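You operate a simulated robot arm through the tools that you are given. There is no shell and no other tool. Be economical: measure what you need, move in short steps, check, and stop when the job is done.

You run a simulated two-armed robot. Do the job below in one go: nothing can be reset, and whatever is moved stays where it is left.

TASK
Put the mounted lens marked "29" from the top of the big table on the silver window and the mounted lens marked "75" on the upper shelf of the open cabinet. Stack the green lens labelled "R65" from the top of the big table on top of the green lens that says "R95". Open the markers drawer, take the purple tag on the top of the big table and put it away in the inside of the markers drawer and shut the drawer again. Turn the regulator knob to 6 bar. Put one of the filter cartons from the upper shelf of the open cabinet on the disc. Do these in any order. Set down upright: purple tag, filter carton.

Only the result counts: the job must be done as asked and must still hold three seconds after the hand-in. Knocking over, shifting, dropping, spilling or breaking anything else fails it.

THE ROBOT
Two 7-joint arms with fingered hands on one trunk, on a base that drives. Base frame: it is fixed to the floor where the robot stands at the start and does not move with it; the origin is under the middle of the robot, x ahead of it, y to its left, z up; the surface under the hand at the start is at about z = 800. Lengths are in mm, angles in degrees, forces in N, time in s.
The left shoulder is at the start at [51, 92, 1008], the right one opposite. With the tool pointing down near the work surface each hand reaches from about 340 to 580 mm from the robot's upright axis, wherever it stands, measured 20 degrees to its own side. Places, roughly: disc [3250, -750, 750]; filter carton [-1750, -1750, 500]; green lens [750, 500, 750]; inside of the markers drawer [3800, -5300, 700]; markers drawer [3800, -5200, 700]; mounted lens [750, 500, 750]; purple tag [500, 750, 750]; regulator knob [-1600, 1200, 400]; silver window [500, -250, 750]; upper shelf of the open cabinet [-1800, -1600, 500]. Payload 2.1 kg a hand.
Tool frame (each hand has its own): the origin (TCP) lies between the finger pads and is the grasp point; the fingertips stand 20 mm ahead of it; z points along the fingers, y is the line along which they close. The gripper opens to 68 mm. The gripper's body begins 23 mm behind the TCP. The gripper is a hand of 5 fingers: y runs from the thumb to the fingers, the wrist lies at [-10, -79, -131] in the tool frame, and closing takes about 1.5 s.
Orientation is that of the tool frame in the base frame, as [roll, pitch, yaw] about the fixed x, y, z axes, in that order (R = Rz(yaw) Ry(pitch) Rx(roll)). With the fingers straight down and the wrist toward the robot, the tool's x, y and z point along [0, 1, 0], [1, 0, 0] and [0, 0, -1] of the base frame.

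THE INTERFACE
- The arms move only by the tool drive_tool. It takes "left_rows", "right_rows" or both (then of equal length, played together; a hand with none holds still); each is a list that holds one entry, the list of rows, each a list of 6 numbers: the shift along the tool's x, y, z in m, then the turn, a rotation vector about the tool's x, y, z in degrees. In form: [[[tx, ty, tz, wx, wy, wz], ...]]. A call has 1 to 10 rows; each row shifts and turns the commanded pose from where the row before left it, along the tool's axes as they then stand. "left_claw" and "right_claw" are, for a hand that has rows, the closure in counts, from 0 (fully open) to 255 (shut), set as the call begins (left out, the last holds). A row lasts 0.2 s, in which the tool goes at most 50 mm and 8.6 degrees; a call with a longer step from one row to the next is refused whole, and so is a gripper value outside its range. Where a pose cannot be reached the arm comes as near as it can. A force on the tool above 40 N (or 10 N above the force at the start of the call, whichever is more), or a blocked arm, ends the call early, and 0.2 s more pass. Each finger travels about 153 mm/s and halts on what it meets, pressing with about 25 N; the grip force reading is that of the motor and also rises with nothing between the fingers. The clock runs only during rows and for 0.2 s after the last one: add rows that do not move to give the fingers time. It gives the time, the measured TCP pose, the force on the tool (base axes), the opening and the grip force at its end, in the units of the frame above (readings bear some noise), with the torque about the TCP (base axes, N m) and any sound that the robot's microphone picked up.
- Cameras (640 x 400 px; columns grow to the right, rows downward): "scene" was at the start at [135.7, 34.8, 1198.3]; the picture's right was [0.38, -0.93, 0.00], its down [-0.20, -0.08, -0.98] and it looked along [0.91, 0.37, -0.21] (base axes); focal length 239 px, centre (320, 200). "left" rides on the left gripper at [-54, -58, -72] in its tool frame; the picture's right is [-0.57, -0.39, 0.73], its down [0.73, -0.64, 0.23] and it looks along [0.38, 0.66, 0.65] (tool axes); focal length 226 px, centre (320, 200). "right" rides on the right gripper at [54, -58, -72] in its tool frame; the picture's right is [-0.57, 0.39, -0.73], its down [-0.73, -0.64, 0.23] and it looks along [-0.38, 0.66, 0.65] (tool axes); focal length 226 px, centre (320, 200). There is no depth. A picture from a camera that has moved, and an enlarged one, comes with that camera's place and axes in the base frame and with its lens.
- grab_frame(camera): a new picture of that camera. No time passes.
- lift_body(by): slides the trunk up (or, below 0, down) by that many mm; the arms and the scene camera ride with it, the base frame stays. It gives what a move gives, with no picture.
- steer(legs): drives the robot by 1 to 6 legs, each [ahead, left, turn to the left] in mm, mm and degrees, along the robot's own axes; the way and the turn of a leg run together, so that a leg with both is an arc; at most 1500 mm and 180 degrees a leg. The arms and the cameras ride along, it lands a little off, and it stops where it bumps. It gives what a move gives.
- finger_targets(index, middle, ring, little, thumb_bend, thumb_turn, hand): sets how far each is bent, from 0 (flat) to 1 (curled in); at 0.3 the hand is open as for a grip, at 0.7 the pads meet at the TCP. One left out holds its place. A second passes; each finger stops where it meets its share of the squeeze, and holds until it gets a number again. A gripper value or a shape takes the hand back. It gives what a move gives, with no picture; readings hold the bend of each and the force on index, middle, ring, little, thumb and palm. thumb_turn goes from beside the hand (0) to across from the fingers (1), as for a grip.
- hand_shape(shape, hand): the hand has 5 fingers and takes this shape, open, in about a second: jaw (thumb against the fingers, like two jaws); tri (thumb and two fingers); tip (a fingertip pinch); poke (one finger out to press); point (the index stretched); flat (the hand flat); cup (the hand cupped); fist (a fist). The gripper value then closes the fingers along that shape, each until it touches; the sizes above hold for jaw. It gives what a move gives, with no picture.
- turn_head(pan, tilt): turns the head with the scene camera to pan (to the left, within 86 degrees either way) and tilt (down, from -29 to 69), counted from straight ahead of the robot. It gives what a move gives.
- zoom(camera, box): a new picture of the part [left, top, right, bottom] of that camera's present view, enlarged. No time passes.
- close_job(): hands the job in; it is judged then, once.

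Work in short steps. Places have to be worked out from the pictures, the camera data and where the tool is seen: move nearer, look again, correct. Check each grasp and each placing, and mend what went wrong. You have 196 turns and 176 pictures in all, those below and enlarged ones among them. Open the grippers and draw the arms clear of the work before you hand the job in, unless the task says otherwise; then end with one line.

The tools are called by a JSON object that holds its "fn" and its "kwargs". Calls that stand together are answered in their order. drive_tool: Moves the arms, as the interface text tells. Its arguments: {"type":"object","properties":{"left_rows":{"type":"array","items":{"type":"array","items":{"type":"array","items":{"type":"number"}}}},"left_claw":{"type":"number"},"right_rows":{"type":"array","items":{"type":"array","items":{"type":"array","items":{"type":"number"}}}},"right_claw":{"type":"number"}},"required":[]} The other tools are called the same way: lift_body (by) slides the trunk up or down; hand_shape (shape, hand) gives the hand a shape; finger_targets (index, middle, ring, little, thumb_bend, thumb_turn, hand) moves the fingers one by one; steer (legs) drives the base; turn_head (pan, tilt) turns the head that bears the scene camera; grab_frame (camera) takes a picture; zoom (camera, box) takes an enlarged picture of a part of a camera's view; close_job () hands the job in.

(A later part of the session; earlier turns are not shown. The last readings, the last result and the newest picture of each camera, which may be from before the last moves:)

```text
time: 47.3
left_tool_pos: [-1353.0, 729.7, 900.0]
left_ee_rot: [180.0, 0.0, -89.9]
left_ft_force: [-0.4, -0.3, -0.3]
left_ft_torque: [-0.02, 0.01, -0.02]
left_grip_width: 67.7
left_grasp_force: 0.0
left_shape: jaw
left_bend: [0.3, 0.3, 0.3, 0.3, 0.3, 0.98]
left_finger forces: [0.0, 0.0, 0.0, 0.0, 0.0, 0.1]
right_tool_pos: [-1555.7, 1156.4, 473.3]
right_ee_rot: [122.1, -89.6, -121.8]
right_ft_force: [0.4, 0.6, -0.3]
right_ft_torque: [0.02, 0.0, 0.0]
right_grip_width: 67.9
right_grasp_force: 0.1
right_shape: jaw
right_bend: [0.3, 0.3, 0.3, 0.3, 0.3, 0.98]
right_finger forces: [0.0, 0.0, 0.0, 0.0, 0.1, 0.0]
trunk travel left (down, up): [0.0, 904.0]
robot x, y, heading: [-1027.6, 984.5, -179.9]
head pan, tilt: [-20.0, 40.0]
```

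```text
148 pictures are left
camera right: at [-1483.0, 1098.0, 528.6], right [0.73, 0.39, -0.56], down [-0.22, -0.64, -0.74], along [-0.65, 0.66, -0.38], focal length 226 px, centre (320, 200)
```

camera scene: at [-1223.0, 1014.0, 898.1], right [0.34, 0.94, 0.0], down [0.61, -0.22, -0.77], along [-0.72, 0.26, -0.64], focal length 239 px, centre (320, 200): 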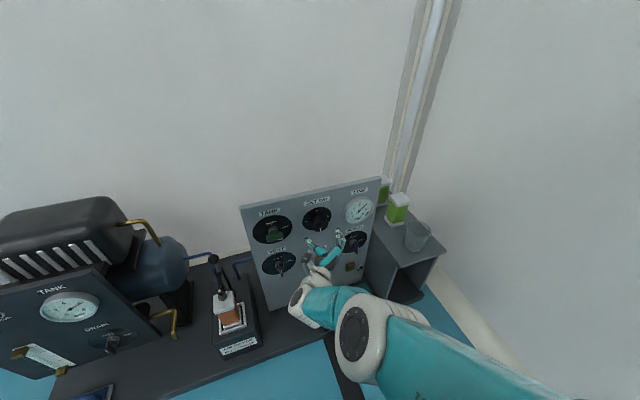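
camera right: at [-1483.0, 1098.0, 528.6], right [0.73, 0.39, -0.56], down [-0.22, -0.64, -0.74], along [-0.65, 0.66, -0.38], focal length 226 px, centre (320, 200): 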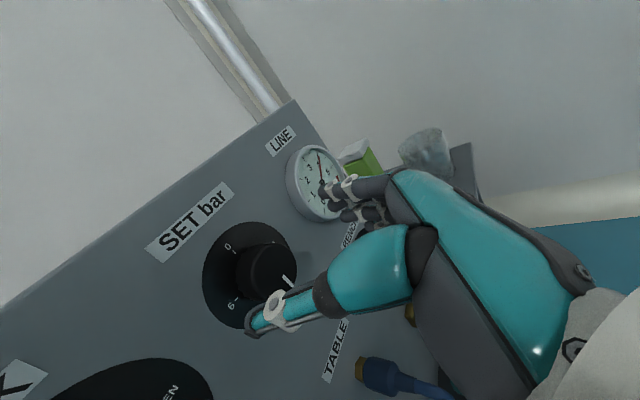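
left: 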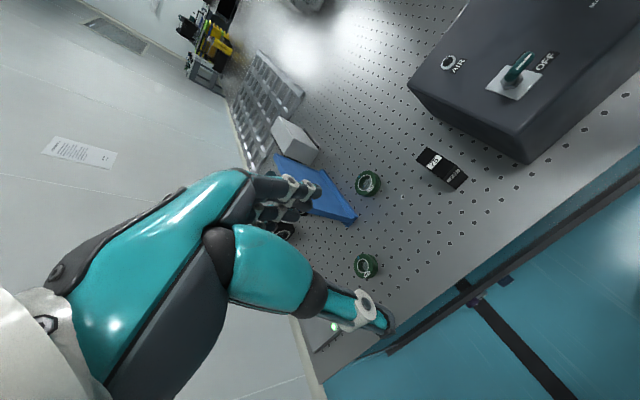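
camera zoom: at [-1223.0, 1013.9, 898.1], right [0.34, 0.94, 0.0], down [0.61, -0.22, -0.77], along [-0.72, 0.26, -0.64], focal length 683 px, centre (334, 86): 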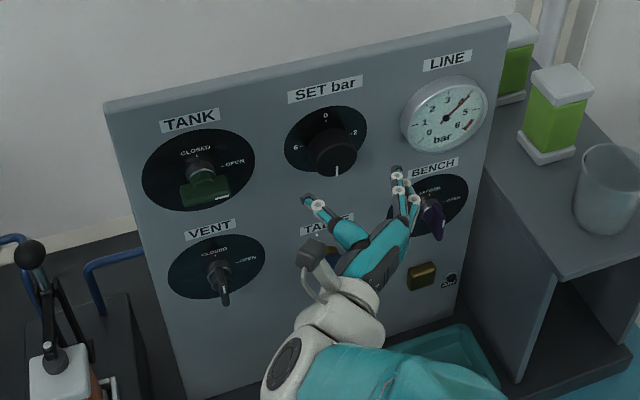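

Hand is aligned with the knob by scene data (knob face ≈[-1611,1153,473]); the right camera hints it may be slightly lower. Advance 35 mm and look.

{"fn": "drive_tool", "kwargs": {"right_rows": [[[0, -0.003, 0.018, 0, 0, 0], [0, 0, 0.018, 0, 0, 0], [0, 0, 0, 0, 0, 0]]]}}

{"fn": "zoom", "kwargs": {"camera": "scene", "box": [280, 180, 380, 270]}}

{"fn": "grab_frame", "kwargs": {"camera": "right"}}

```text
time: 48.1
left_tool_pos: [-1351.7, 731.0, 899.2]
left_ee_rot: [180.0, 0.1, -89.8]
left_ft_force: [0.9, 0.3, -0.9]
left_ft_torque: [0.01, 0.0, -0.02]
left_grip_width: 67.7
left_grasp_force: 0.1
left_shape: jaw
left_bend: [0.3, 0.3, 0.3, 0.3, 0.3, 0.98]
left_finger forces: [0.0, 0.1, 0.0, 0.0, 0.1, 0.0]
right_tool_pos: [-1566.5, 1156.8, 489.5]
right_ee_rot: [103.5, -89.5, -103.3]
right_ft_force: [0.1, -0.7, -0.1]
right_ft_torque: [0.0, -0.03, 0.02]
right_grip_width: 68.1
right_grasp_force: 0.1
right_shape: jaw
right_bend: [0.3, 0.3, 0.3, 0.3, 0.3, 0.98]
right_finger forces: [0.0, 0.1, 0.1, 0.1, 0.1, 0.0]
right hand out of reach, approached as far as the arm can: row 1, 2
trunk travel left (down, up): [0.0, 904.0]
robot x, y, heading: [-1030.1, 983.9, -179.7]
head pan, tilt: [-20.0, 40.0]
```

```text
4.44 times, centred on (330, 225) of scene
camera zoom: at [-1223.0, 1013.9, 898.1], right [0.34, 0.94, 0.0], down [0.61, -0.22, -0.77], along [-0.72, 0.26, -0.64], focal length 1063 px, centre (276, 89)
```

zoom: 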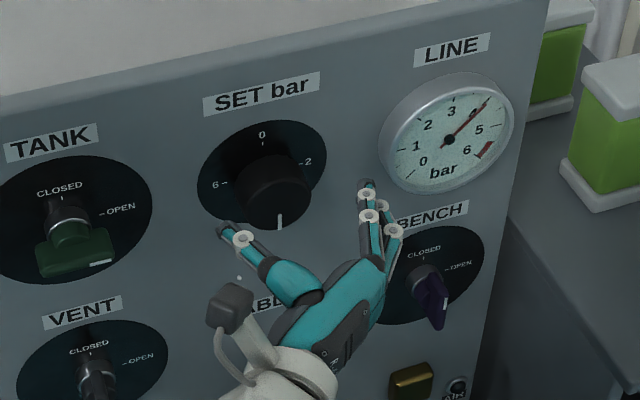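

```text
146 pictures are left
camera right: at [-1494.1, 1098.1, 543.7], right [0.73, 0.39, -0.56], down [-0.23, -0.64, -0.74], along [-0.65, 0.66, -0.37], focal length 226 px, centre (320, 200)
```

right: 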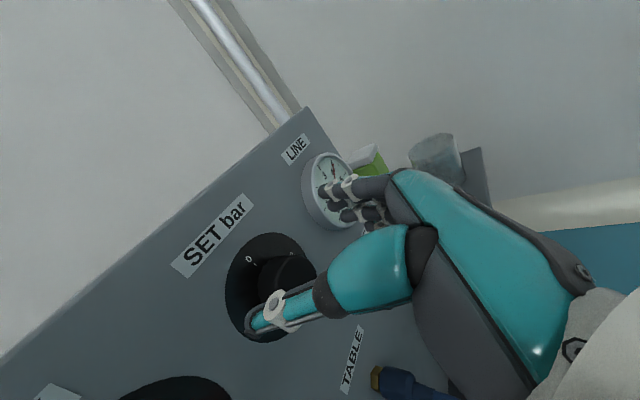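

The arm is at full reach; I retract the hand 40 mm, level it, and drive the base 60 mm closer.

{"fn": "drive_tool", "kwargs": {"right_rows": [[[-0.008, 0, -0.02, 0, 0, 0], [-0.008, 0, -0.02, 0, 0, 0], [0, 0, 0, 0, 0, 0]]]}}

{"fn": "steer", "kwargs": {"legs": [[60, 0, 0]]}}

{"fn": "grab_frame", "kwargs": {"camera": "right"}}

{"fn": "zoom", "kwargs": {"camera": "scene", "box": [270, 170, 390, 290]}}

```text
time: 48.9
left_tool_pos: [-1351.1, 729.7, 900.0]
left_ee_rot: [180.0, -0.1, -89.9]
left_ft_force: [-0.6, 0.3, 0.5]
left_ft_torque: [0.01, -0.01, 0.0]
left_grip_width: 67.9
left_grasp_force: 0.0
left_shape: jaw
left_bend: [0.3, 0.3, 0.3, 0.3, 0.3, 0.98]
left_finger forces: [0.0, 0.0, 0.1, 0.0, 0.0, 0.0]
right_tool_pos: [-1529.1, 1150.2, 475.8]
right_ee_rot: [136.9, -89.5, -137.2]
right_ft_force: [-0.4, 0.3, 0.3]
right_ft_torque: [-0.01, -0.05, -0.02]
right_grip_width: 67.9
right_grasp_force: 0.1
right_shape: jaw
right_bend: [0.3, 0.3, 0.3, 0.3, 0.3, 0.98]
right_finger forces: [0.0, 0.0, 0.0, 0.0, 0.1, 0.0]
right hand out of reach, approached as far as the arm can: row 2
trunk travel left (down, up): [0.0, 904.0]
robot x, y, heading: [-1027.8, 985.4, -180.1]
head pan, tilt: [-20.0, 40.0]
```

```text
time: 49.9
left_tool_pos: [-1410.7, 730.7, 900.4]
left_ee_rot: [180.0, 0.0, -89.8]
left_ft_force: [0.8, 0.4, -0.4]
left_ft_torque: [-0.02, -0.03, 0.02]
left_grip_width: 67.7
left_grasp_force: 0.1
left_shape: jaw
left_bend: [0.3, 0.3, 0.3, 0.3, 0.3, 0.98]
left_finger forces: [0.0, 0.1, 0.1, 0.0, 0.0, 0.0]
right_tool_pos: [-1588.3, 1150.4, 475.8]
right_ee_rot: [146.0, -89.6, -146.4]
right_ft_force: [0.4, -0.3, -0.2]
right_ft_torque: [-0.01, 0.03, -0.01]
right_grip_width: 68.0
right_grasp_force: 0.0
right_shape: jaw
right_bend: [0.3, 0.3, 0.3, 0.3, 0.3, 0.98]
right_finger forces: [0.0, 0.0, 0.0, 0.1, 0.0, 0.0]
trunk travel left (down, up): [0.0, 904.0]
robot x, y, heading: [-1084.4, 987.1, -179.8]
head pan, tilt: [-20.0, 40.0]
```

```text
145 pictures are left
camera right: at [-1517.2, 1090.6, 530.3], right [0.73, 0.39, -0.56], down [-0.23, -0.64, -0.74], along [-0.64, 0.67, -0.38], focal length 226 px, centre (320, 200)
```

right: 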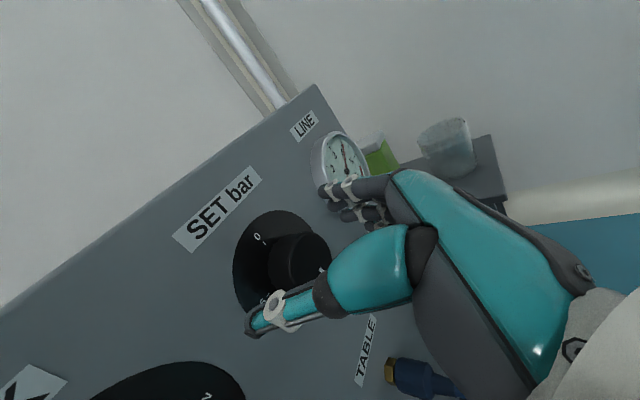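

```text
3.33 times, centred on (330, 230) of scene
camera zoom: at [-1282.8, 1013.6, 898.1], right [0.34, 0.94, 0.0], down [0.61, -0.22, -0.77], along [-0.72, 0.26, -0.64], focal length 797 px, centre (287, 100)
```

zoom: 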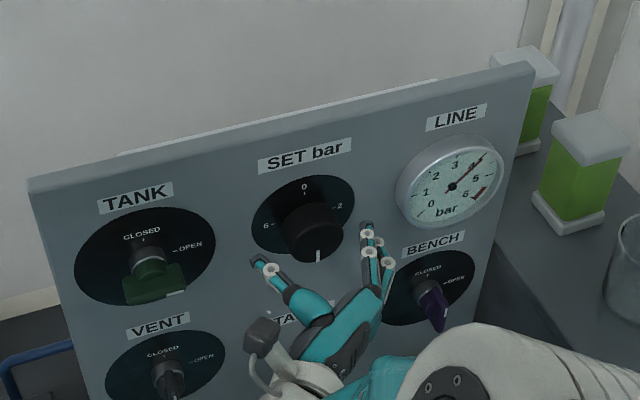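

Fingertips bracket the knob well (within ~4 mm). Advance 22 mm with small correction and close.

{"fn": "drive_tool", "kwargs": {"right_rows": [[[0.003, 0.002, 0.011, 0, 0, 0], [0, 0, 0.011, 0, 0, 0], [0, 0, 0, 0, 0, 0]]]}}

{"fn": "drive_tool", "kwargs": {"right_rows": [[[0, 0, 0, 0, 0, 0], [0, 0, 0, 0, 0, 0], [0, 0, 0, 0, 0, 0], [0, 0, 0, 0, 0, 0], [0, 0, 0, 0, 0, 0], [0, 0, 0, 0, 0, 0], [0, 0, 0, 0, 0, 0]]], "right_claw": 255}}

{"fn": "zoom", "kwargs": {"camera": "scene", "box": [270, 170, 390, 290]}}

```text
time: 50.7
left_tool_pos: [-1411.8, 729.6, 898.8]
left_ee_rot: [-179.9, 0.0, -89.9]
left_ft_force: [0.6, -0.5, -0.2]
left_ft_torque: [-0.04, 0.03, 0.01]
left_grip_width: 67.6
left_grasp_force: 0.1
left_shape: jaw
left_bend: [0.3, 0.3, 0.3, 0.3, 0.3, 0.98]
left_finger forces: [0.0, 0.0, 0.0, 0.1, 0.0, 0.0]
right_tool_pos: [-1611.1, 1152.9, 478.6]
right_ee_rot: [135.8, -89.4, -136.1]
right_ft_force: [1.0, -0.8, 0.6]
right_ft_torque: [0.03, 0.01, 0.0]
right_grip_width: 67.8
right_grasp_force: 0.2
right_shape: jaw
right_bend: [0.3, 0.3, 0.3, 0.3, 0.3, 0.98]
right_finger forces: [0.0, 0.1, 0.0, 0.0, 0.0, 0.1]
trunk travel left (down, up): [0.0, 904.0]
robot x, y, heading: [-1083.6, 986.6, -179.8]
head pan, tilt: [-20.0, 40.0]
```

```text
time: 52.3
left_tool_pos: [-1410.3, 730.0, 900.3]
left_ee_rot: [180.0, -0.1, -89.8]
left_ft_force: [0.4, -0.5, -0.5]
left_ft_torque: [0.0, -0.02, -0.05]
left_grip_width: 67.9
left_grasp_force: 0.1
left_shape: jaw
left_bend: [0.3, 0.3, 0.3, 0.3, 0.3, 0.98]
left_finger forces: [0.1, 0.0, 0.0, 0.1, 0.0, 0.0]
right_tool_pos: [-1610.3, 1153.1, 478.4]
right_ee_rot: [133.9, -89.6, -134.2]
right_ft_force: [1.7, 4.1, 1.9]
right_ft_torque: [0.08, 0.0, -0.08]
right_grip_width: 0.1
right_grasp_force: 24.7
right_shape: jaw
right_bend: [0.7, 0.7, 0.38, 0.7, 0.77, 1.0]
right_finger forces: [0.0, 0.1, 4.4, 0.0, 0.1, 0.0]
trunk travel left (down, up): [0.0, 904.0]
robot x, y, heading: [-1086.8, 983.8, -179.7]
head pan, tilt: [-20.0, 40.0]
```

```text
3.33 times, centred on (330, 230) of scene
camera zoom: at [-1282.6, 1013.8, 898.2], right [0.34, 0.94, 0.0], down [0.6, -0.22, -0.77], along [-0.72, 0.26, -0.64], focal length 797 px, centre (287, 100)
```

zoom: 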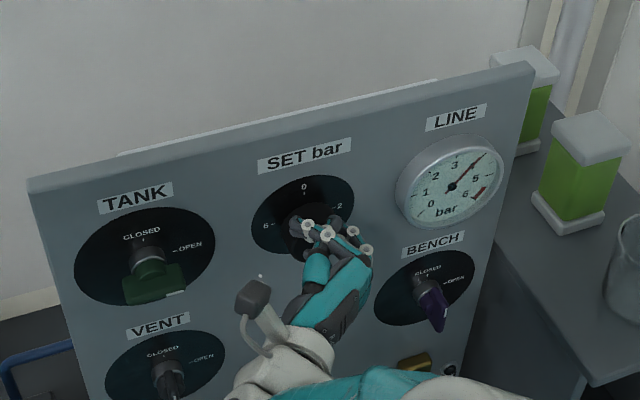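

{"fn": "zoom", "kwargs": {"camera": "scene", "box": [300, 190, 350, 230]}}

{"fn": "zoom", "kwargs": {"camera": "right", "box": [200, 150, 420, 350]}}

```text
10.00 times, centred on (325, 210) of scene
camera zoom: at [-1282.6, 1013.8, 898.2], right [0.34, 0.94, 0.0], down [0.6, -0.22, -0.77], along [-0.72, 0.26, -0.64], focal length 2392 px, centre (270, 100)
```

zoom: 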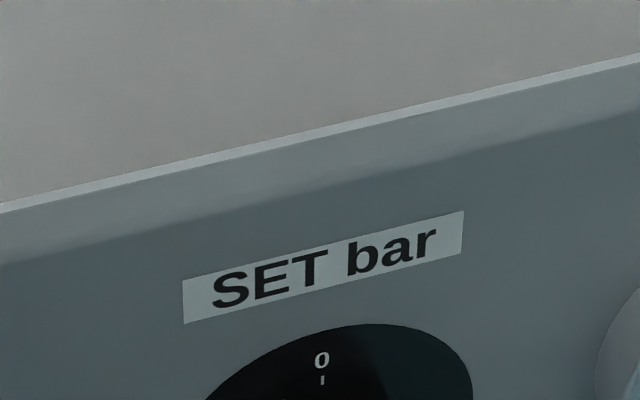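

```text
2.00 times, centred on (310, 250) of right
camera zoom: at [-1539.1, 1093.1, 533.5], right [0.73, 0.39, -0.56], down [-0.23, -0.64, -0.74], along [-0.64, 0.67, -0.38], focal length 452 px, centre (340, 100)
```

zoom: 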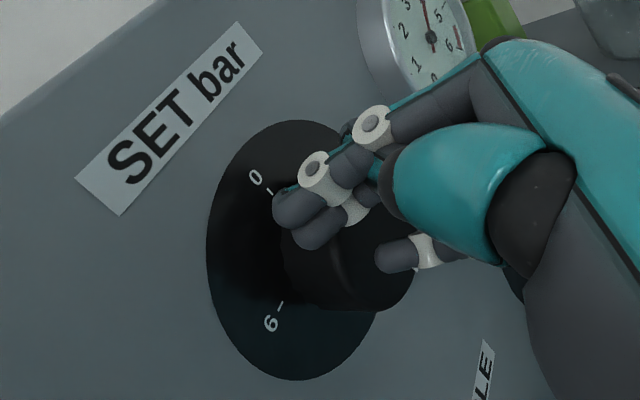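

The knob is ~20 mm lower than the TCP (index and middle passed above it). Open, retract a little, lower 21 mm, re-enter and close.

{"fn": "drive_tool", "kwargs": {"right_rows": [[[0, 0, 0, 0, 0, 0], [0, 0, 0, 0, 0, 0], [0, 0, 0, 0, 0, 0], [0, 0, 0, 0, 0, 0], [0, 0, -0.025, 0, 0, 0], [-0.011, 0, 0, 0, 0, 0], [-0.01, 0, 0, 0, 0, 0], [0, 0, 0.025, 0, 0, 0], [0, 0, 0, 0, 0, 0]]], "right_claw": 0}}

{"fn": "zoom", "kwargs": {"camera": "right", "box": [200, 150, 420, 350]}}

{"fn": "drive_tool", "kwargs": {"right_rows": [[[0, 0, 0, 0, 0, 0], [0, 0, 0, 0, 0, 0], [0, 0, 0, 0, 0, 0], [0, 0, 0, 0, 0, 0], [0, 0, 0, 0, 0, 0], [0, 0, 0, 0, 0, 0], [0, 0, 0, 0, 0, 0]]], "right_claw": 255}}

{"fn": "zoom", "kwargs": {"camera": "right", "box": [200, 150, 420, 350]}}

```text
time: 54.3
left_tool_pos: [-1411.3, 730.8, 899.8]
left_ee_rot: [-179.9, 0.0, -89.9]
left_ft_force: [0.0, 0.3, -0.4]
left_ft_torque: [0.0, -0.04, -0.02]
left_grip_width: 67.8
left_grasp_force: 0.0
left_shape: jaw
left_bend: [0.3, 0.3, 0.3, 0.3, 0.3, 0.98]
left_finger forces: [0.0, 0.0, 0.0, 0.1, 0.0, 0.0]
right_tool_pos: [-1602.6, 1153.1, 466.8]
right_ee_rot: [149.4, -89.6, -149.7]
right_ft_force: [-0.8, 0.0, 0.3]
right_ft_torque: [-0.02, 0.02, 0.01]
right_grip_width: 67.8
right_grasp_force: 0.0
right_shape: jaw
right_bend: [0.3, 0.3, 0.3, 0.3, 0.3, 0.98]
right_finger forces: [0.0, 0.0, 0.1, 0.1, 0.1, 0.0]
right hand out of reach, approached as far as the arm can: row 8
trunk travel left (down, up): [0.0, 904.0]
robot x, y, heading: [-1087.4, 989.8, -179.7]
head pan, tilt: [-20.0, 40.0]
```

```text
2.00 times, centred on (310, 250) of right
camera zoom: at [-1532.3, 1092.8, 521.4], right [0.73, 0.39, -0.56], down [-0.23, -0.64, -0.74], along [-0.64, 0.67, -0.38], focal length 452 px, centre (340, 100)
```

zoom: 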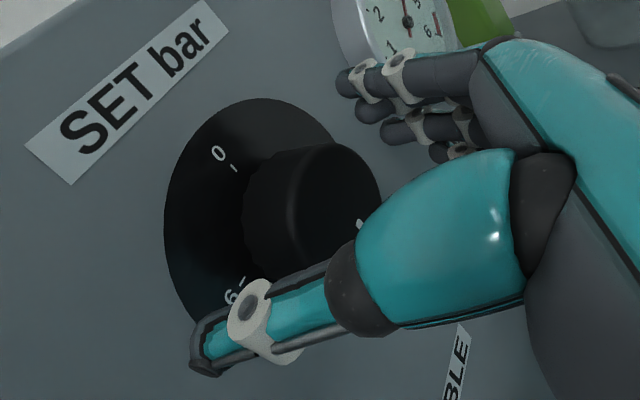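

```text
time: 55.9
left_tool_pos: [-1411.4, 729.0, 899.4]
left_ee_rot: [180.0, 0.0, -89.7]
left_ft_force: [-0.5, -1.0, -0.6]
left_ft_torque: [-0.02, 0.03, 0.01]
left_grip_width: 67.7
left_grasp_force: 0.1
left_shape: jaw
left_bend: [0.3, 0.3, 0.3, 0.3, 0.3, 0.98]
left_finger forces: [0.1, 0.1, 0.0, 0.1, 0.0, 0.0]
right_tool_pos: [-1604.3, 1152.2, 466.4]
right_ee_rot: [143.4, -89.6, -143.6]
right_ft_force: [0.9, -0.4, -0.4]
right_ft_torque: [-0.01, 0.0, -0.02]
right_grip_width: 0.0
right_grasp_force: 24.4
right_shape: jaw
right_bend: [0.7, 0.7, 0.7, 0.7, 0.77, 1.0]
right_finger forces: [0.0, 0.0, 0.0, 0.0, 0.0, 0.0]
trunk travel left (down, up): [0.0, 904.0]
robot x, y, heading: [-1084.7, 984.4, -179.9]
head pan, tilt: [-20.0, 40.0]
```

```text
2.00 times, centred on (310, 250) of right
camera zoom: at [-1532.2, 1092.9, 521.3], right [0.73, 0.39, -0.56], down [-0.23, -0.64, -0.74], along [-0.64, 0.67, -0.38], focal length 452 px, centre (340, 100)
```

zoom: 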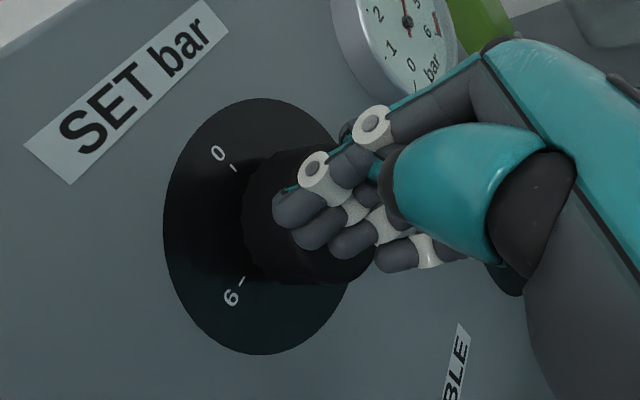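

Again out of reach, so the fingers closed in front of the knob. Open, retract, drive the base 45 mm closer.

{"fn": "drive_tool", "kwargs": {"right_rows": [[[0, 0, 0, 0, 0, 0], [0, 0, 0, 0, 0, 0], [0, 0, 0, 0, 0, 0], [0, 0, -0.025, 0, 0, 0], [-0.005, 0, -0.02, 0, 0, 0], [-0.003, 0, 0, 0, 0, 0], [0, 0, 0, 0, 0, 0]]], "right_claw": 0}}

{"fn": "steer", "kwargs": {"legs": [[45, 0, 0]]}}

{"fn": "zoom", "kwargs": {"camera": "right", "box": [200, 150, 420, 350]}}

```text
time: 57.5
left_tool_pos: [-1410.2, 729.5, 900.1]
left_ee_rot: [180.0, 0.0, -89.7]
left_ft_force: [0.5, -0.3, 0.2]
left_ft_torque: [-0.01, -0.02, -0.03]
left_grip_width: 67.6
left_grasp_force: 0.0
left_shape: jaw
left_bend: [0.3, 0.3, 0.3, 0.3, 0.3, 0.98]
left_finger forces: [0.0, 0.0, 0.0, 0.0, 0.0, 0.0]
right_tool_pos: [-1561.7, 1140.7, 462.6]
right_ee_rot: [162.1, -89.5, -162.9]
right_ft_force: [0.6, 0.8, -0.1]
right_ft_torque: [0.01, 0.0, 0.02]
right_grip_width: 67.6
right_grasp_force: 0.1
right_shape: jaw
right_bend: [0.3, 0.3, 0.3, 0.3, 0.3, 0.98]
right_finger forces: [0.0, 0.1, 0.1, 0.0, 0.0, 0.0]
right hand out of reach, approached as far as the arm can: row 5
trunk travel left (down, up): [0.0, 904.0]
robot x, y, heading: [-1085.7, 984.4, -179.8]
head pan, tilt: [-20.0, 40.0]
```

```text
time: 58.4
left_tool_pos: [-1458.0, 729.1, 900.1]
left_ee_rot: [180.0, 0.0, -89.8]
left_ft_force: [-0.3, -0.6, -0.1]
left_ft_torque: [0.01, -0.02, -0.02]
left_grip_width: 67.8
left_grasp_force: 0.0
left_shape: jaw
left_bend: [0.3, 0.3, 0.3, 0.3, 0.3, 0.98]
left_finger forces: [0.0, 0.1, 0.0, 0.0, 0.1, 0.0]
right_tool_pos: [-1607.3, 1141.8, 462.5]
right_ee_rot: [161.2, -89.5, -162.0]
right_ft_force: [0.2, 0.3, 0.0]
right_ft_torque: [-0.01, 0.03, -0.02]
right_grip_width: 67.5
right_grasp_force: 0.0
right_shape: jaw
right_bend: [0.3, 0.3, 0.3, 0.3, 0.3, 0.98]
right_finger forces: [0.0, 0.3, 0.0, 0.1, 0.1, 0.1]
trunk travel left (down, up): [0.0, 904.0]
robot x, y, heading: [-1132.5, 983.7, -179.8]
head pan, tilt: [-20.0, 40.0]
```

```text
2.00 times, centred on (310, 250) of right
camera zoom: at [-1536.1, 1081.6, 517.8], right [0.74, 0.38, -0.56], down [-0.23, -0.64, -0.74], along [-0.63, 0.67, -0.38], focal length 452 px, centre (340, 100)
```

zoom: 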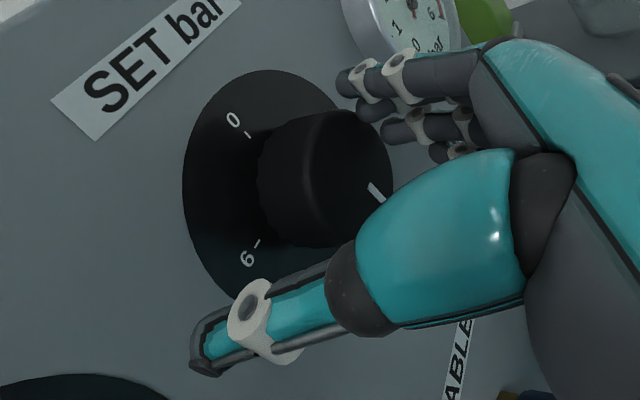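

{"fn": "drive_tool", "kwargs": {"right_rows": [[[0, 0.01, 0, 0, 0, 0], [0, 0, 0, 0, 0, 7], [0, 0, 0, 0, 0, 7], [0, 0, 0, 0, 0, 0]]]}}

{"fn": "zoom", "kwargs": {"camera": "right", "box": [200, 150, 420, 350]}}

```text
time: 59.4
left_tool_pos: [-1456.9, 730.6, 899.9]
left_ee_rot: [-180.0, 0.0, -89.8]
left_ft_force: [0.6, 0.0, -0.5]
left_ft_torque: [-0.01, 0.0, 0.03]
left_grip_width: 67.8
left_grasp_force: 0.1
left_shape: jaw
left_bend: [0.3, 0.3, 0.3, 0.3, 0.3, 0.98]
left_finger forces: [0.1, 0.0, 0.1, 0.1, 0.0, 0.1]
right_tool_pos: [-1606.6, 1148.3, 464.0]
right_ee_rot: [-92.5, -76.1, 91.7]
right_ft_force: [0.9, -0.1, 0.9]
right_ft_torque: [0.0, -0.01, 0.0]
right_grip_width: 67.9
right_grasp_force: 0.0
right_shape: jaw
right_bend: [0.3, 0.3, 0.3, 0.3, 0.3, 0.98]
right_finger forces: [0.0, 0.6, 0.1, 0.0, 0.1, 0.1]
right hand out of reach, approached as far as the arm can: row 1
trunk travel left (down, up): [0.0, 904.0]
robot x, y, heading: [-1136.5, 985.1, -179.9]
head pan, tilt: [-20.0, 40.0]
```

```text
2.00 times, centred on (310, 250) of right
camera zoom: at [-1536.7, 1103.8, 531.4], right [0.74, 0.23, -0.64], down [-0.24, -0.79, -0.56], along [-0.63, 0.56, -0.53], focal length 452 px, centre (340, 100)
```

zoom: 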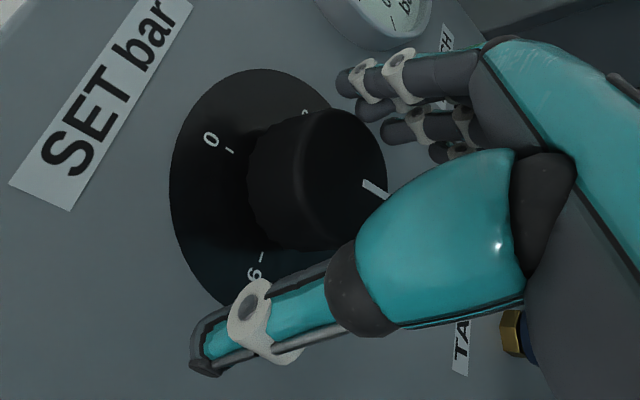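

The TCP projects right on the knob's face centre; the panel is ~27 mm behind. Advance 4 mm and close.

{"fn": "drive_tool", "kwargs": {"right_rows": [[[0, 0, 0.004, 0, 0, 0], [0, 0, 0, 0, 0, 0]]]}}

{"fn": "drive_tool", "kwargs": {"right_rows": [[[0, 0, 0, 0, 0, 0], [0, 0, 0, 0, 0, 0], [0, 0, 0, 0, 0, 0], [0, 0, 0, 0, 0, 0], [0, 0, 0, 0, 0, 0], [0, 0, 0, 0, 0, 0], [0, 0, 0, 0, 0, 0]]], "right_claw": 255}}

{"fn": "zoom", "kwargs": {"camera": "right", "box": [200, 150, 420, 350]}}

```text
time: 60.0
left_tool_pos: [-1457.1, 729.4, 900.1]
left_ee_rot: [179.9, 0.0, -89.8]
left_ft_force: [0.0, 0.0, 0.1]
left_ft_torque: [-0.01, -0.02, 0.0]
left_grip_width: 67.6
left_grasp_force: 0.0
left_shape: jaw
left_bend: [0.3, 0.3, 0.3, 0.3, 0.3, 0.98]
left_finger forces: [0.0, 0.0, 0.0, 0.0, 0.1, 0.1]
right_tool_pos: [-1612.6, 1149.5, 463.2]
right_ee_rot: [-91.8, -76.0, 91.0]
right_ft_force: [2.0, 1.6, 0.3]
right_ft_torque: [0.01, -0.08, -0.1]
right_grip_width: 67.6
right_grasp_force: 0.1
right_shape: jaw
right_bend: [0.3, 0.29, 0.3, 0.3, 0.3, 0.98]
right_finger forces: [0.1, 1.5, 1.8, 0.1, 0.0, 0.0]
trunk travel left (down, up): [0.0, 904.0]
robot x, y, heading: [-1128.7, 982.3, -179.7]
head pan, tilt: [-20.0, 40.0]
```

```text
time: 61.6
left_tool_pos: [-1455.0, 731.3, 900.3]
left_ee_rot: [-179.9, -0.2, -89.8]
left_ft_force: [0.5, -0.3, -0.1]
left_ft_torque: [0.03, 0.02, 0.01]
left_grip_width: 67.7
left_grasp_force: 0.0
left_shape: jaw
left_bend: [0.3, 0.3, 0.3, 0.3, 0.3, 0.98]
left_finger forces: [0.0, 0.0, 0.0, 0.1, 0.1, 0.0]
right_tool_pos: [-1611.6, 1149.6, 464.5]
right_ee_rot: [-91.3, -76.1, 90.3]
right_ft_force: [3.9, 18.7, 11.1]
right_ft_torque: [0.48, 0.03, -0.41]
right_grip_width: 15.6
right_grasp_force: 25.5
right_shape: jaw
right_bend: [0.74, 0.3, 0.3, 0.44, 0.73, 1.0]
right_finger forces: [7.8, 9.6, 5.1, 0.1, 0.1, 0.0]
trunk travel left (down, up): [0.0, 904.0]
robot x, y, heading: [-1130.4, 987.4, -179.6]
head pan, tilt: [-20.0, 40.0]
```

```text
2.00 times, centred on (310, 250) of right
camera zoom: at [-1540.5, 1104.5, 531.7], right [0.74, 0.23, -0.64], down [-0.24, -0.79, -0.56], along [-0.63, 0.56, -0.53], focal length 452 px, centre (340, 100)
```

zoom: 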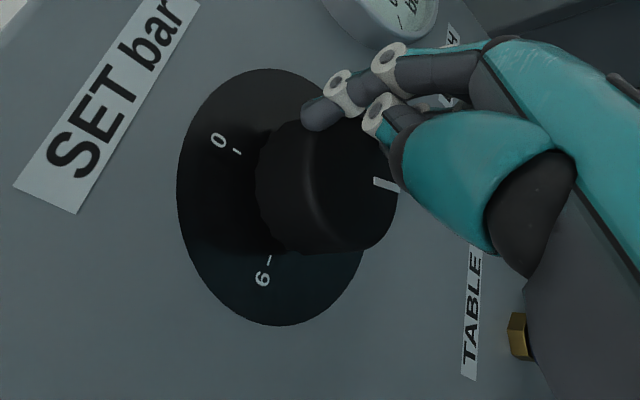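

Knob size in the image shows the knob lies farther: face ≈[-1630,1160,455]. Open, retract, shift right/down, drive 25 mm closer.

{"fn": "drive_tool", "kwargs": {"right_rows": [[[0, 0, 0, 0, 0, 0], [0, 0, 0, 0, 0, 0], [0, 0, 0, 0, 0, 0], [0, 0, -0.025, 0, 0, 0], [-0.006, 0.012, -0.01, 0, 0, 0], [0, 0, 0, 0, 0, 0]]], "right_claw": 0}}

{"fn": "steer", "kwargs": {"legs": [[25, 0, 0]]}}

{"fn": "zoom", "kwargs": {"camera": "right", "box": [200, 150, 420, 350]}}

```text
time: 63.0
left_tool_pos: [-1457.5, 729.1, 900.2]
left_ee_rot: [-180.0, 0.0, -89.8]
left_ft_force: [-0.4, 0.7, 0.9]
left_ft_torque: [0.01, -0.02, -0.02]
left_grip_width: 67.7
left_grasp_force: 0.1
left_shape: jaw
left_bend: [0.3, 0.3, 0.3, 0.3, 0.3, 0.98]
left_finger forces: [0.0, 0.0, 0.1, 0.0, 0.0, 0.0]
right_tool_pos: [-1577.1, 1157.9, 456.6]
right_ee_rot: [-92.3, -76.1, 91.3]
right_ft_force: [-0.3, 0.0, -0.2]
right_ft_torque: [-0.02, 0.02, 0.0]
right_grip_width: 68.0
right_grasp_force: 0.1
right_shape: jaw
right_bend: [0.3, 0.3, 0.3, 0.3, 0.3, 0.98]
right_finger forces: [0.0, 0.0, 0.0, 0.0, 0.0, 0.1]
trunk travel left (down, up): [0.0, 904.0]
robot x, y, heading: [-1132.2, 984.6, -179.6]
head pan, tilt: [-20.0, 40.0]
```

```text
time: 63.8
left_tool_pos: [-1481.3, 729.9, 900.2]
left_ee_rot: [-180.0, 0.0, -89.8]
left_ft_force: [0.1, 0.0, 0.7]
left_ft_torque: [0.0, 0.03, 0.03]
left_grip_width: 67.6
left_grasp_force: 0.0
left_shape: jaw
left_bend: [0.3, 0.3, 0.3, 0.3, 0.3, 0.98]
left_finger forces: [0.1, 0.0, 0.0, 0.0, 0.0, 0.1]
right_tool_pos: [-1602.1, 1157.8, 454.5]
right_ee_rot: [-92.2, -76.2, 91.2]
right_ft_force: [-0.5, -0.5, 0.8]
right_ft_torque: [-0.03, -0.01, 0.02]
right_grip_width: 67.4
right_grasp_force: 0.0
right_shape: jaw
right_bend: [0.3, 0.3, 0.3, 0.3, 0.3, 0.98]
right_finger forces: [0.0, 0.1, 0.1, 0.1, 0.0, 0.0]
trunk travel left (down, up): [0.0, 904.0]
robot x, y, heading: [-1153.9, 983.9, -179.6]
head pan, tilt: [-20.0, 40.0]
```

```text
2.00 times, centred on (310, 250) of right
camera zoom: at [-1531.2, 1113.1, 523.0], right [0.74, 0.23, -0.64], down [-0.24, -0.79, -0.56], along [-0.63, 0.56, -0.53], focal length 452 px, centre (340, 100)
```

zoom: 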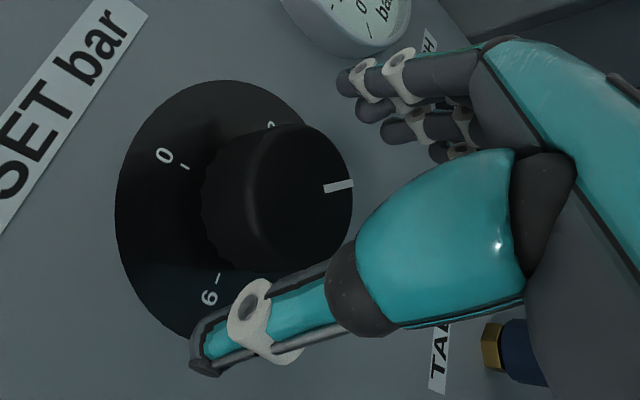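

{"fn": "drive_tool", "kwargs": {"right_rows": [[[-0.002, 0.001, 0.012, 0, 0, 0], [0, 0, 0.012, 0, 0, 0], [0, 0, 0, 0, 0, 0]]]}}

{"fn": "zoom", "kwargs": {"camera": "right", "box": [200, 150, 420, 350]}}

{"fn": "drive_tool", "kwargs": {"right_rows": [[[0, 0, 0, 0, 0, 0], [0, 0, 0, 0, 0, 0], [0, 0, 0, 0, 0, 0], [0, 0, 0, 0, 0, 0], [0, 0, 0, 0, 0, 0], [0, 0, 0, 0, 0, 0], [0, 0, 0, 0, 0, 0]]], "right_claw": 255}}

{"fn": "zoom", "kwargs": {"camera": "right", "box": [200, 150, 420, 350]}}

```text
time: 64.6
left_tool_pos: [-1481.9, 729.1, 899.2]
left_ee_rot: [180.0, -0.1, -89.8]
left_ft_force: [-1.0, 0.2, 0.4]
left_ft_torque: [0.03, -0.01, 0.01]
left_grip_width: 67.6
left_grasp_force: 0.1
left_shape: jaw
left_bend: [0.3, 0.3, 0.3, 0.3, 0.3, 0.98]
left_finger forces: [0.0, 0.1, 0.0, 0.1, 0.0, 0.0]
right_tool_pos: [-1625.0, 1159.3, 452.6]
right_ee_rot: [-92.5, -76.1, 91.6]
right_ft_force: [0.2, -0.1, 0.7]
right_ft_torque: [0.0, -0.01, -0.04]
right_grip_width: 67.7
right_grasp_force: 0.2
right_shape: jaw
right_bend: [0.3, 0.3, 0.3, 0.3, 0.3, 0.98]
right_finger forces: [0.0, 0.1, 0.1, 0.0, 0.0, 0.0]
trunk travel left (down, up): [0.0, 904.0]
robot x, y, heading: [-1157.5, 982.2, -179.7]
head pan, tilt: [-20.0, 40.0]
```

```text
2.00 times, centred on (310, 250) of right
camera zoom: at [-1555.1, 1114.2, 520.2], right [0.74, 0.23, -0.64], down [-0.24, -0.79, -0.56], along [-0.63, 0.56, -0.53], focal length 452 px, centre (340, 100)
```

zoom: 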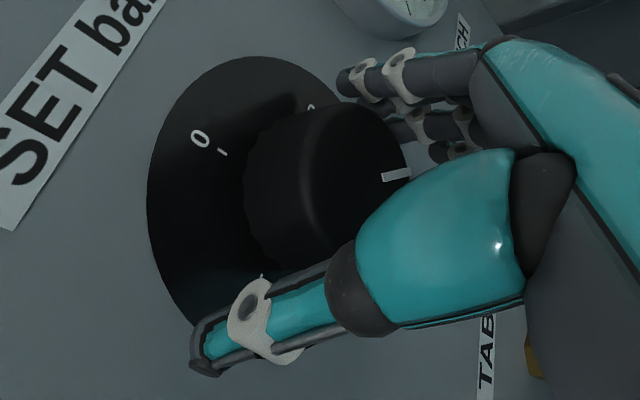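

```text
time: 66.2
left_tool_pos: [-1483.1, 729.6, 900.5]
left_ee_rot: [180.0, -0.1, -89.8]
left_ft_force: [-0.5, -0.1, -0.2]
left_ft_torque: [-0.02, 0.02, -0.01]
left_grip_width: 67.9
left_grasp_force: 0.1
left_shape: jaw
left_bend: [0.3, 0.3, 0.3, 0.3, 0.3, 0.98]
left_finger forces: [0.0, 0.0, 0.1, 0.0, 0.0, 0.1]
right_tool_pos: [-1625.7, 1157.6, 453.3]
right_ee_rot: [-92.3, -76.1, 91.3]
right_ft_force: [-1.7, -1.6, 2.5]
right_ft_torque: [0.03, 0.01, 0.04]
right_grip_width: 32.9
right_grasp_force: 25.2
right_shape: jaw
right_bend: [0.73, 0.38, 0.38, 0.41, 0.75, 0.99]
right_finger forces: [10.1, 6.6, 3.4, 0.0, 20.5, 0.0]
trunk travel left (down, up): [0.0, 904.0]
robot x, y, heading: [-1153.8, 983.8, -180.0]
head pan, tilt: [-20.0, 40.0]
```

```text
2.00 times, centred on (310, 250) of right
camera zoom: at [-1555.0, 1114.2, 520.3], right [0.74, 0.23, -0.64], down [-0.24, -0.79, -0.56], along [-0.63, 0.56, -0.53], focal length 452 px, centre (340, 100)
```

zoom: 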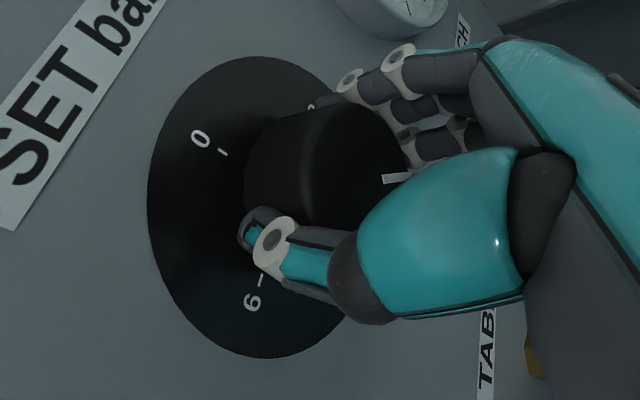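

Knob is gripped (thumb 20 N against the fingers). Turn 60° clockwise.

{"fn": "drive_tool", "kwargs": {"right_rows": [[[0, 0, 0, 0, 0, 7], [0, 0, 0, 0, 0, 7], [0, 0, 0, 0, 0, 7], [0, 0, 0, 0, 0, 7], [0, 0, 0, 0, 0, 7], [0, 0, 0, 0, 0, 7], [0, 0, 0, 0, 0, 7], [0, 0, 0, 0, 0, 7], [0, 0, 0, 0, 0, 0]]]}}

{"fn": "grab_frame", "kwargs": {"camera": "right"}}

{"fn": "zoom", "kwargs": {"camera": "scene", "box": [260, 190, 430, 310]}}

```text
time: 67.9
left_tool_pos: [-1482.3, 732.9, 899.9]
left_ee_rot: [180.0, -0.1, -90.1]
left_ft_force: [-0.1, 0.1, -0.7]
left_ft_torque: [-0.01, -0.02, -0.04]
left_grip_width: 67.6
left_grasp_force: 0.1
left_shape: jaw
left_bend: [0.3, 0.3, 0.3, 0.3, 0.3, 0.98]
left_finger forces: [0.0, 0.0, 0.0, 0.0, 0.0, 0.0]
right_tool_pos: [-1634.8, 1149.6, 455.5]
right_ee_rot: [-91.3, -26.4, 88.4]
right_ft_force: [11.1, 19.5, -2.7]
right_ft_torque: [0.18, -0.17, -0.26]
right_grip_width: 31.2
right_grasp_force: 25.2
right_shape: jaw
right_bend: [0.15, 0.34, 0.44, 0.41, 0.82, 0.84]
right_finger forces: [19.8, 9.6, 0.2, 0.1, 22.9, 0.0]
right hand out of reach, approached as far as the arm can: row 6, 7, 8
trunk travel left (down, up): [0.0, 904.0]
robot x, y, heading: [-1157.6, 982.2, 180.0]
head pan, tilt: [-20.0, 40.0]
stopped in row 8 (right hand): the force on the tool passed its limit at 41 N (the readings are from after the stop); the commanded pose is now the measured one
```

```text
132 pictures are left
camera right: at [-1562.1, 1169.7, 534.7], right [0.73, -0.36, -0.58], down [-0.27, -0.93, 0.24], along [-0.63, -0.02, -0.77], focal length 226 px, centre (320, 200)
```

right: 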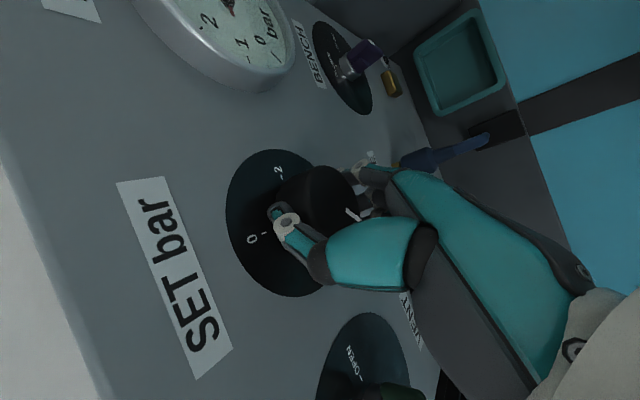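

```text
3.33 times, centred on (345, 250) of scene
camera zoom: at [-1352.3, 1015.8, 898.1], right [0.34, 0.94, 0.0], down [0.6, -0.22, -0.77], along [-0.72, 0.26, -0.64], focal length 797 px, centre (237, 33)
```

zoom: 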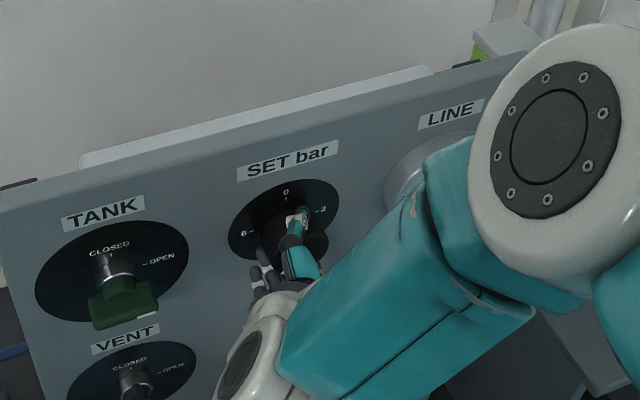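

{"fn": "zoom", "kwargs": {"camera": "right", "box": [210, 120, 430, 310]}}

```text
2.11 times, centred on (320, 215) of right
camera zoom: at [-1562.1, 1169.7, 534.7], right [0.73, -0.36, -0.58], down [-0.27, -0.93, 0.24], along [-0.63, -0.02, -0.77], focal length 476 px, centre (320, 168)
```

zoom: 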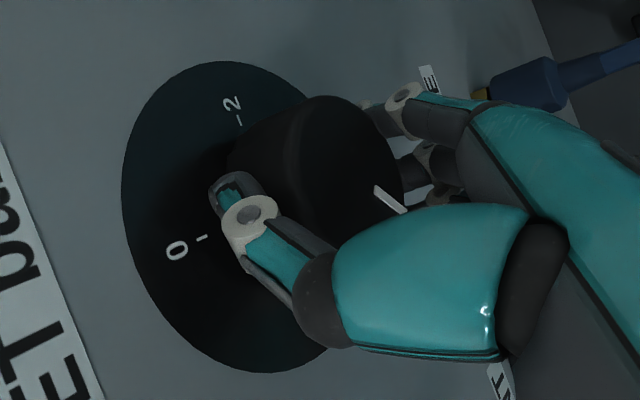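

The pointer has actually turned ~49° with the hand (now ≈5.1 bar). I'll release, retract, roll back 50°, and regrip for the remaining ~41°.

{"fn": "drive_tool", "kwargs": {"right_rows": [[[0, 0, 0, 0, 0, 0], [0, 0, 0, 0, 0, 0], [0, 0, 0, 0, 0, 0], [0, 0, 0, 0, 0, 0], [0, 0, -0.02, 0, 0, 0], [0, 0, -0.025, 0, 0, 0], [0, 0, 0, 0, 0, -8.3], [0, 0, 0, 0, 0, -8.3], [0, 0, 0, 0, 0, -8.3], [0, 0, 0, 0, 0, -8.3]]], "right_claw": 0}}

{"fn": "drive_tool", "kwargs": {"right_rows": [[[0, 0, 0, 0, 0, -8.3], [0, 0, 0, 0, 0, -8.3], [0, 0, 0, 0, 0, 0]]]}}

{"fn": "zoom", "kwargs": {"camera": "right", "box": [200, 150, 420, 350]}}

```text
time: 70.1
left_tool_pos: [-1483.2, 731.9, 899.7]
left_ee_rot: [179.9, 0.0, -90.0]
left_ft_force: [-0.1, -0.5, 0.0]
left_ft_torque: [0.01, 0.0, 0.0]
left_grip_width: 67.9
left_grasp_force: 0.0
left_shape: jaw
left_bend: [0.3, 0.3, 0.3, 0.3, 0.3, 0.98]
left_finger forces: [0.0, 0.1, 0.0, 0.0, 0.1, 0.0]
right_tool_pos: [-1596.1, 1132.0, 462.9]
right_ee_rot: [-92.1, -59.6, 90.0]
right_ft_force: [1.2, 0.1, 0.3]
right_ft_torque: [0.03, -0.01, 0.02]
right_grip_width: 67.8
right_grasp_force: 0.1
right_shape: jaw
right_bend: [0.3, 0.3, 0.3, 0.3, 0.3, 0.98]
right_finger forces: [0.0, 0.0, 0.0, 0.0, 0.0, 0.1]
right hand out of reach, approached as far as the arm can: row 5, 6
trunk travel left (down, up): [0.0, 904.0]
robot x, y, heading: [-1155.6, 986.2, -180.1]
head pan, tilt: [-20.0, 40.0]
```

```text
time: 70.9
left_tool_pos: [-1482.1, 731.7, 900.3]
left_ee_rot: [180.0, 0.0, -90.0]
left_ft_force: [0.7, 0.5, 0.8]
left_ft_torque: [0.0, -0.01, -0.02]
left_grip_width: 67.8
left_grasp_force: 0.0
left_shape: jaw
left_bend: [0.3, 0.3, 0.3, 0.3, 0.3, 0.98]
left_finger forces: [0.0, 0.0, 0.1, 0.0, 0.0, 0.1]
right_tool_pos: [-1596.4, 1129.6, 462.7]
right_ee_rot: [-94.6, -76.2, 92.7]
right_ft_force: [0.3, -0.7, 0.3]
right_ft_torque: [-0.01, 0.02, 0.01]
right_grip_width: 68.1
right_grasp_force: 0.2
right_shape: jaw
right_bend: [0.3, 0.3, 0.3, 0.3, 0.3, 0.98]
right_finger forces: [0.0, 0.0, 0.0, 0.0, 0.0, 0.1]
trunk travel left (down, up): [0.0, 904.0]
robot x, y, heading: [-1154.8, 983.7, -180.0]
head pan, tilt: [-20.0, 40.0]
```

```text
2.00 times, centred on (310, 250) of right
camera zoom: at [-1527.4, 1084.9, 531.9], right [0.75, 0.22, -0.63], down [-0.24, -0.79, -0.56], along [-0.62, 0.57, -0.54], focal length 452 px, centre (340, 100)
```

zoom: 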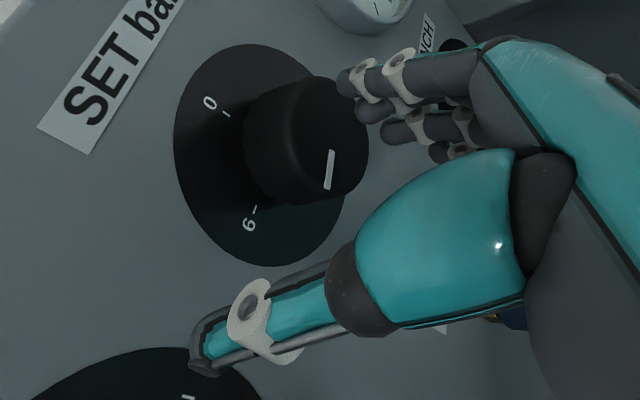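

{"fn": "zoom", "kwargs": {"camera": "scene", "box": [280, 190, 380, 270]}}

```text
5.00 times, centred on (330, 230) of scene
camera zoom: at [-1352.8, 1014.3, 898.1], right [0.34, 0.94, 0.0], down [0.6, -0.22, -0.77], along [-0.72, 0.26, -0.64], focal length 1196 px, centre (270, 50)
```

zoom: 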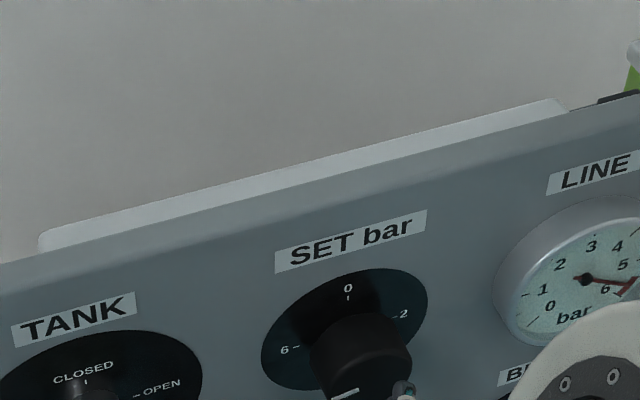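

The pointer is now ~7° short of 6 (gauge ≈5.8). I realign, regrip and turn the last few degrees.

{"fn": "drive_tool", "kwargs": {"right_rows": [[[0, 0, -0.02, 0, 0, 0], [-0.003, 0.03, 0, 0, 0, 0], [0, 0, 0.02, 0, 0, 0], [0, 0, 0, 0, 0, 0]]]}}

{"fn": "zoom", "kwargs": {"camera": "right", "box": [200, 150, 420, 350]}}

```text
time: 71.9
left_tool_pos: [-1483.7, 731.3, 899.3]
left_ee_rot: [179.9, 0.1, -90.0]
left_ft_force: [0.2, 0.0, 0.6]
left_ft_torque: [0.01, 0.02, 0.01]
left_grip_width: 67.8
left_grasp_force: 0.1
left_shape: jaw
left_bend: [0.3, 0.3, 0.3, 0.3, 0.3, 0.98]
left_finger forces: [0.1, 0.1, 0.0, 0.0, 0.0, 0.1]
right_tool_pos: [-1596.2, 1159.9, 451.6]
right_ee_rot: [-94.5, -76.0, 92.5]
right_ft_force: [0.4, 0.2, -0.3]
right_ft_torque: [-0.02, 0.03, -0.04]
right_grip_width: 67.8
right_grasp_force: 0.1
right_shape: jaw
right_bend: [0.3, 0.3, 0.3, 0.3, 0.3, 0.98]
right_finger forces: [0.1, 0.0, 0.0, 0.0, 0.0, 0.1]
trunk travel left (down, up): [0.0, 904.0]
robot x, y, heading: [-1158.7, 987.4, -179.9]
head pan, tilt: [-20.0, 40.0]
```

```text
2.00 times, centred on (310, 250) of right
camera zoom: at [-1526.2, 1113.9, 521.4], right [0.75, 0.22, -0.63], down [-0.25, -0.79, -0.56], along [-0.62, 0.57, -0.54], focal length 452 px, centre (340, 100)
```

zoom: 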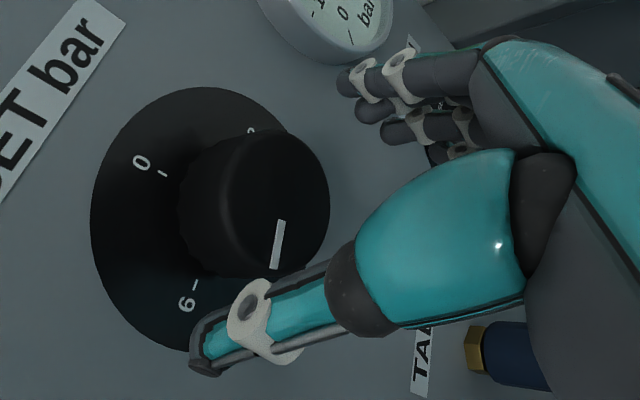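

With perspective accounted, the pointer is ~12.5° short. Advance 29 mm, grip, turn 12.5°.

{"fn": "drive_tool", "kwargs": {"right_rows": [[[0, 0, 0.015, 0, 0, 0], [0, 0, 0.014, 0, 0, 0], [0, 0, 0, 0, 0, 0]]]}}

{"fn": "drive_tool", "kwargs": {"right_rows": [[[0, 0, 0, 0, 0, 0], [0, 0, 0, 0, 0, 0], [0, 0, 0, 0, 0, 0], [0, 0, 0, 0, 0, 0], [0, 0, 0, 0, 0, 0], [0, 0, 0, 0, 0, 0], [0, 0, 0, 0, 0, 6.5], [0, 0, 0, 0, 0, 6.5], [0, 0, 0, 0, 0, 0]]], "right_claw": 255}}

{"fn": "zoom", "kwargs": {"camera": "right", "box": [200, 150, 420, 350]}}

```text
time: 72.7
left_tool_pos: [-1481.9, 731.8, 899.4]
left_ee_rot: [-180.0, 0.0, -90.1]
left_ft_force: [-0.4, 0.6, 0.5]
left_ft_torque: [0.0, -0.02, -0.04]
left_grip_width: 67.7
left_grasp_force: 0.1
left_shape: jaw
left_bend: [0.3, 0.3, 0.3, 0.3, 0.3, 0.98]
left_finger forces: [0.1, 0.1, 0.1, 0.0, 0.1, 0.1]
right_tool_pos: [-1624.8, 1159.8, 452.7]
right_ee_rot: [-94.3, -76.1, 92.3]
right_ft_force: [0.3, -0.8, -0.3]
right_ft_torque: [0.03, 0.05, 0.02]
right_grip_width: 67.7
right_grasp_force: 0.1
right_shape: jaw
right_bend: [0.3, 0.3, 0.3, 0.3, 0.3, 0.98]
right_finger forces: [0.1, 0.1, 0.0, 0.0, 0.0, 0.0]
trunk travel left (down, up): [0.0, 904.0]
robot x, y, heading: [-1151.2, 983.7, -180.0]
head pan, tilt: [-20.0, 40.0]
```

```text
time: 74.7
left_tool_pos: [-1481.7, 731.6, 900.1]
left_ee_rot: [-180.0, -0.1, -90.0]
left_ft_force: [-1.1, -0.4, 0.1]
left_ft_torque: [-0.04, -0.03, 0.0]
left_grip_width: 67.7
left_grasp_force: 0.0
left_shape: jaw
left_bend: [0.3, 0.3, 0.3, 0.3, 0.3, 0.98]
left_finger forces: [0.0, 0.0, 0.0, 0.1, 0.0, 0.0]
right_tool_pos: [-1624.5, 1160.4, 452.4]
right_ee_rot: [-92.0, -63.0, 89.8]
right_ft_force: [-1.0, 3.8, 6.8]
right_ft_torque: [0.27, 0.14, -0.02]
right_grip_width: 33.3
right_grasp_force: 24.5
right_shape: jaw
right_bend: [0.74, 0.38, 0.37, 0.43, 0.74, 1.0]
right_finger forces: [13.7, 8.2, 2.7, 0.1, 23.1, 0.0]
trunk travel left (down, up): [0.0, 904.0]
robot x, y, heading: [-1155.7, 983.5, 180.4]
head pan, tilt: [-20.0, 40.0]
```

```text
2.00 times, centred on (310, 250) of right
camera zoom: at [-1554.8, 1130.9, 529.7], right [0.74, 0.06, -0.67], down [-0.25, -0.9, -0.37], along [-0.62, 0.44, -0.65], focal length 452 px, centre (340, 100)
```

zoom: 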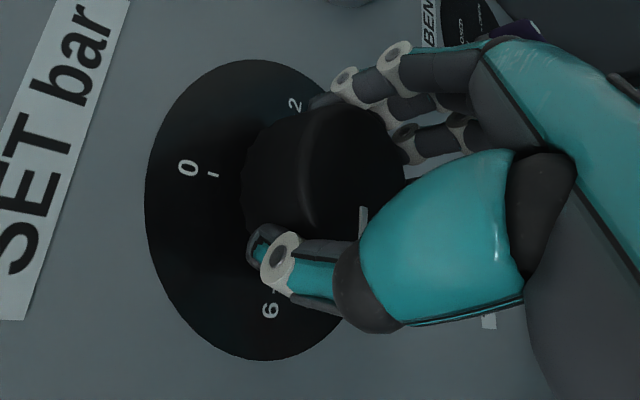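

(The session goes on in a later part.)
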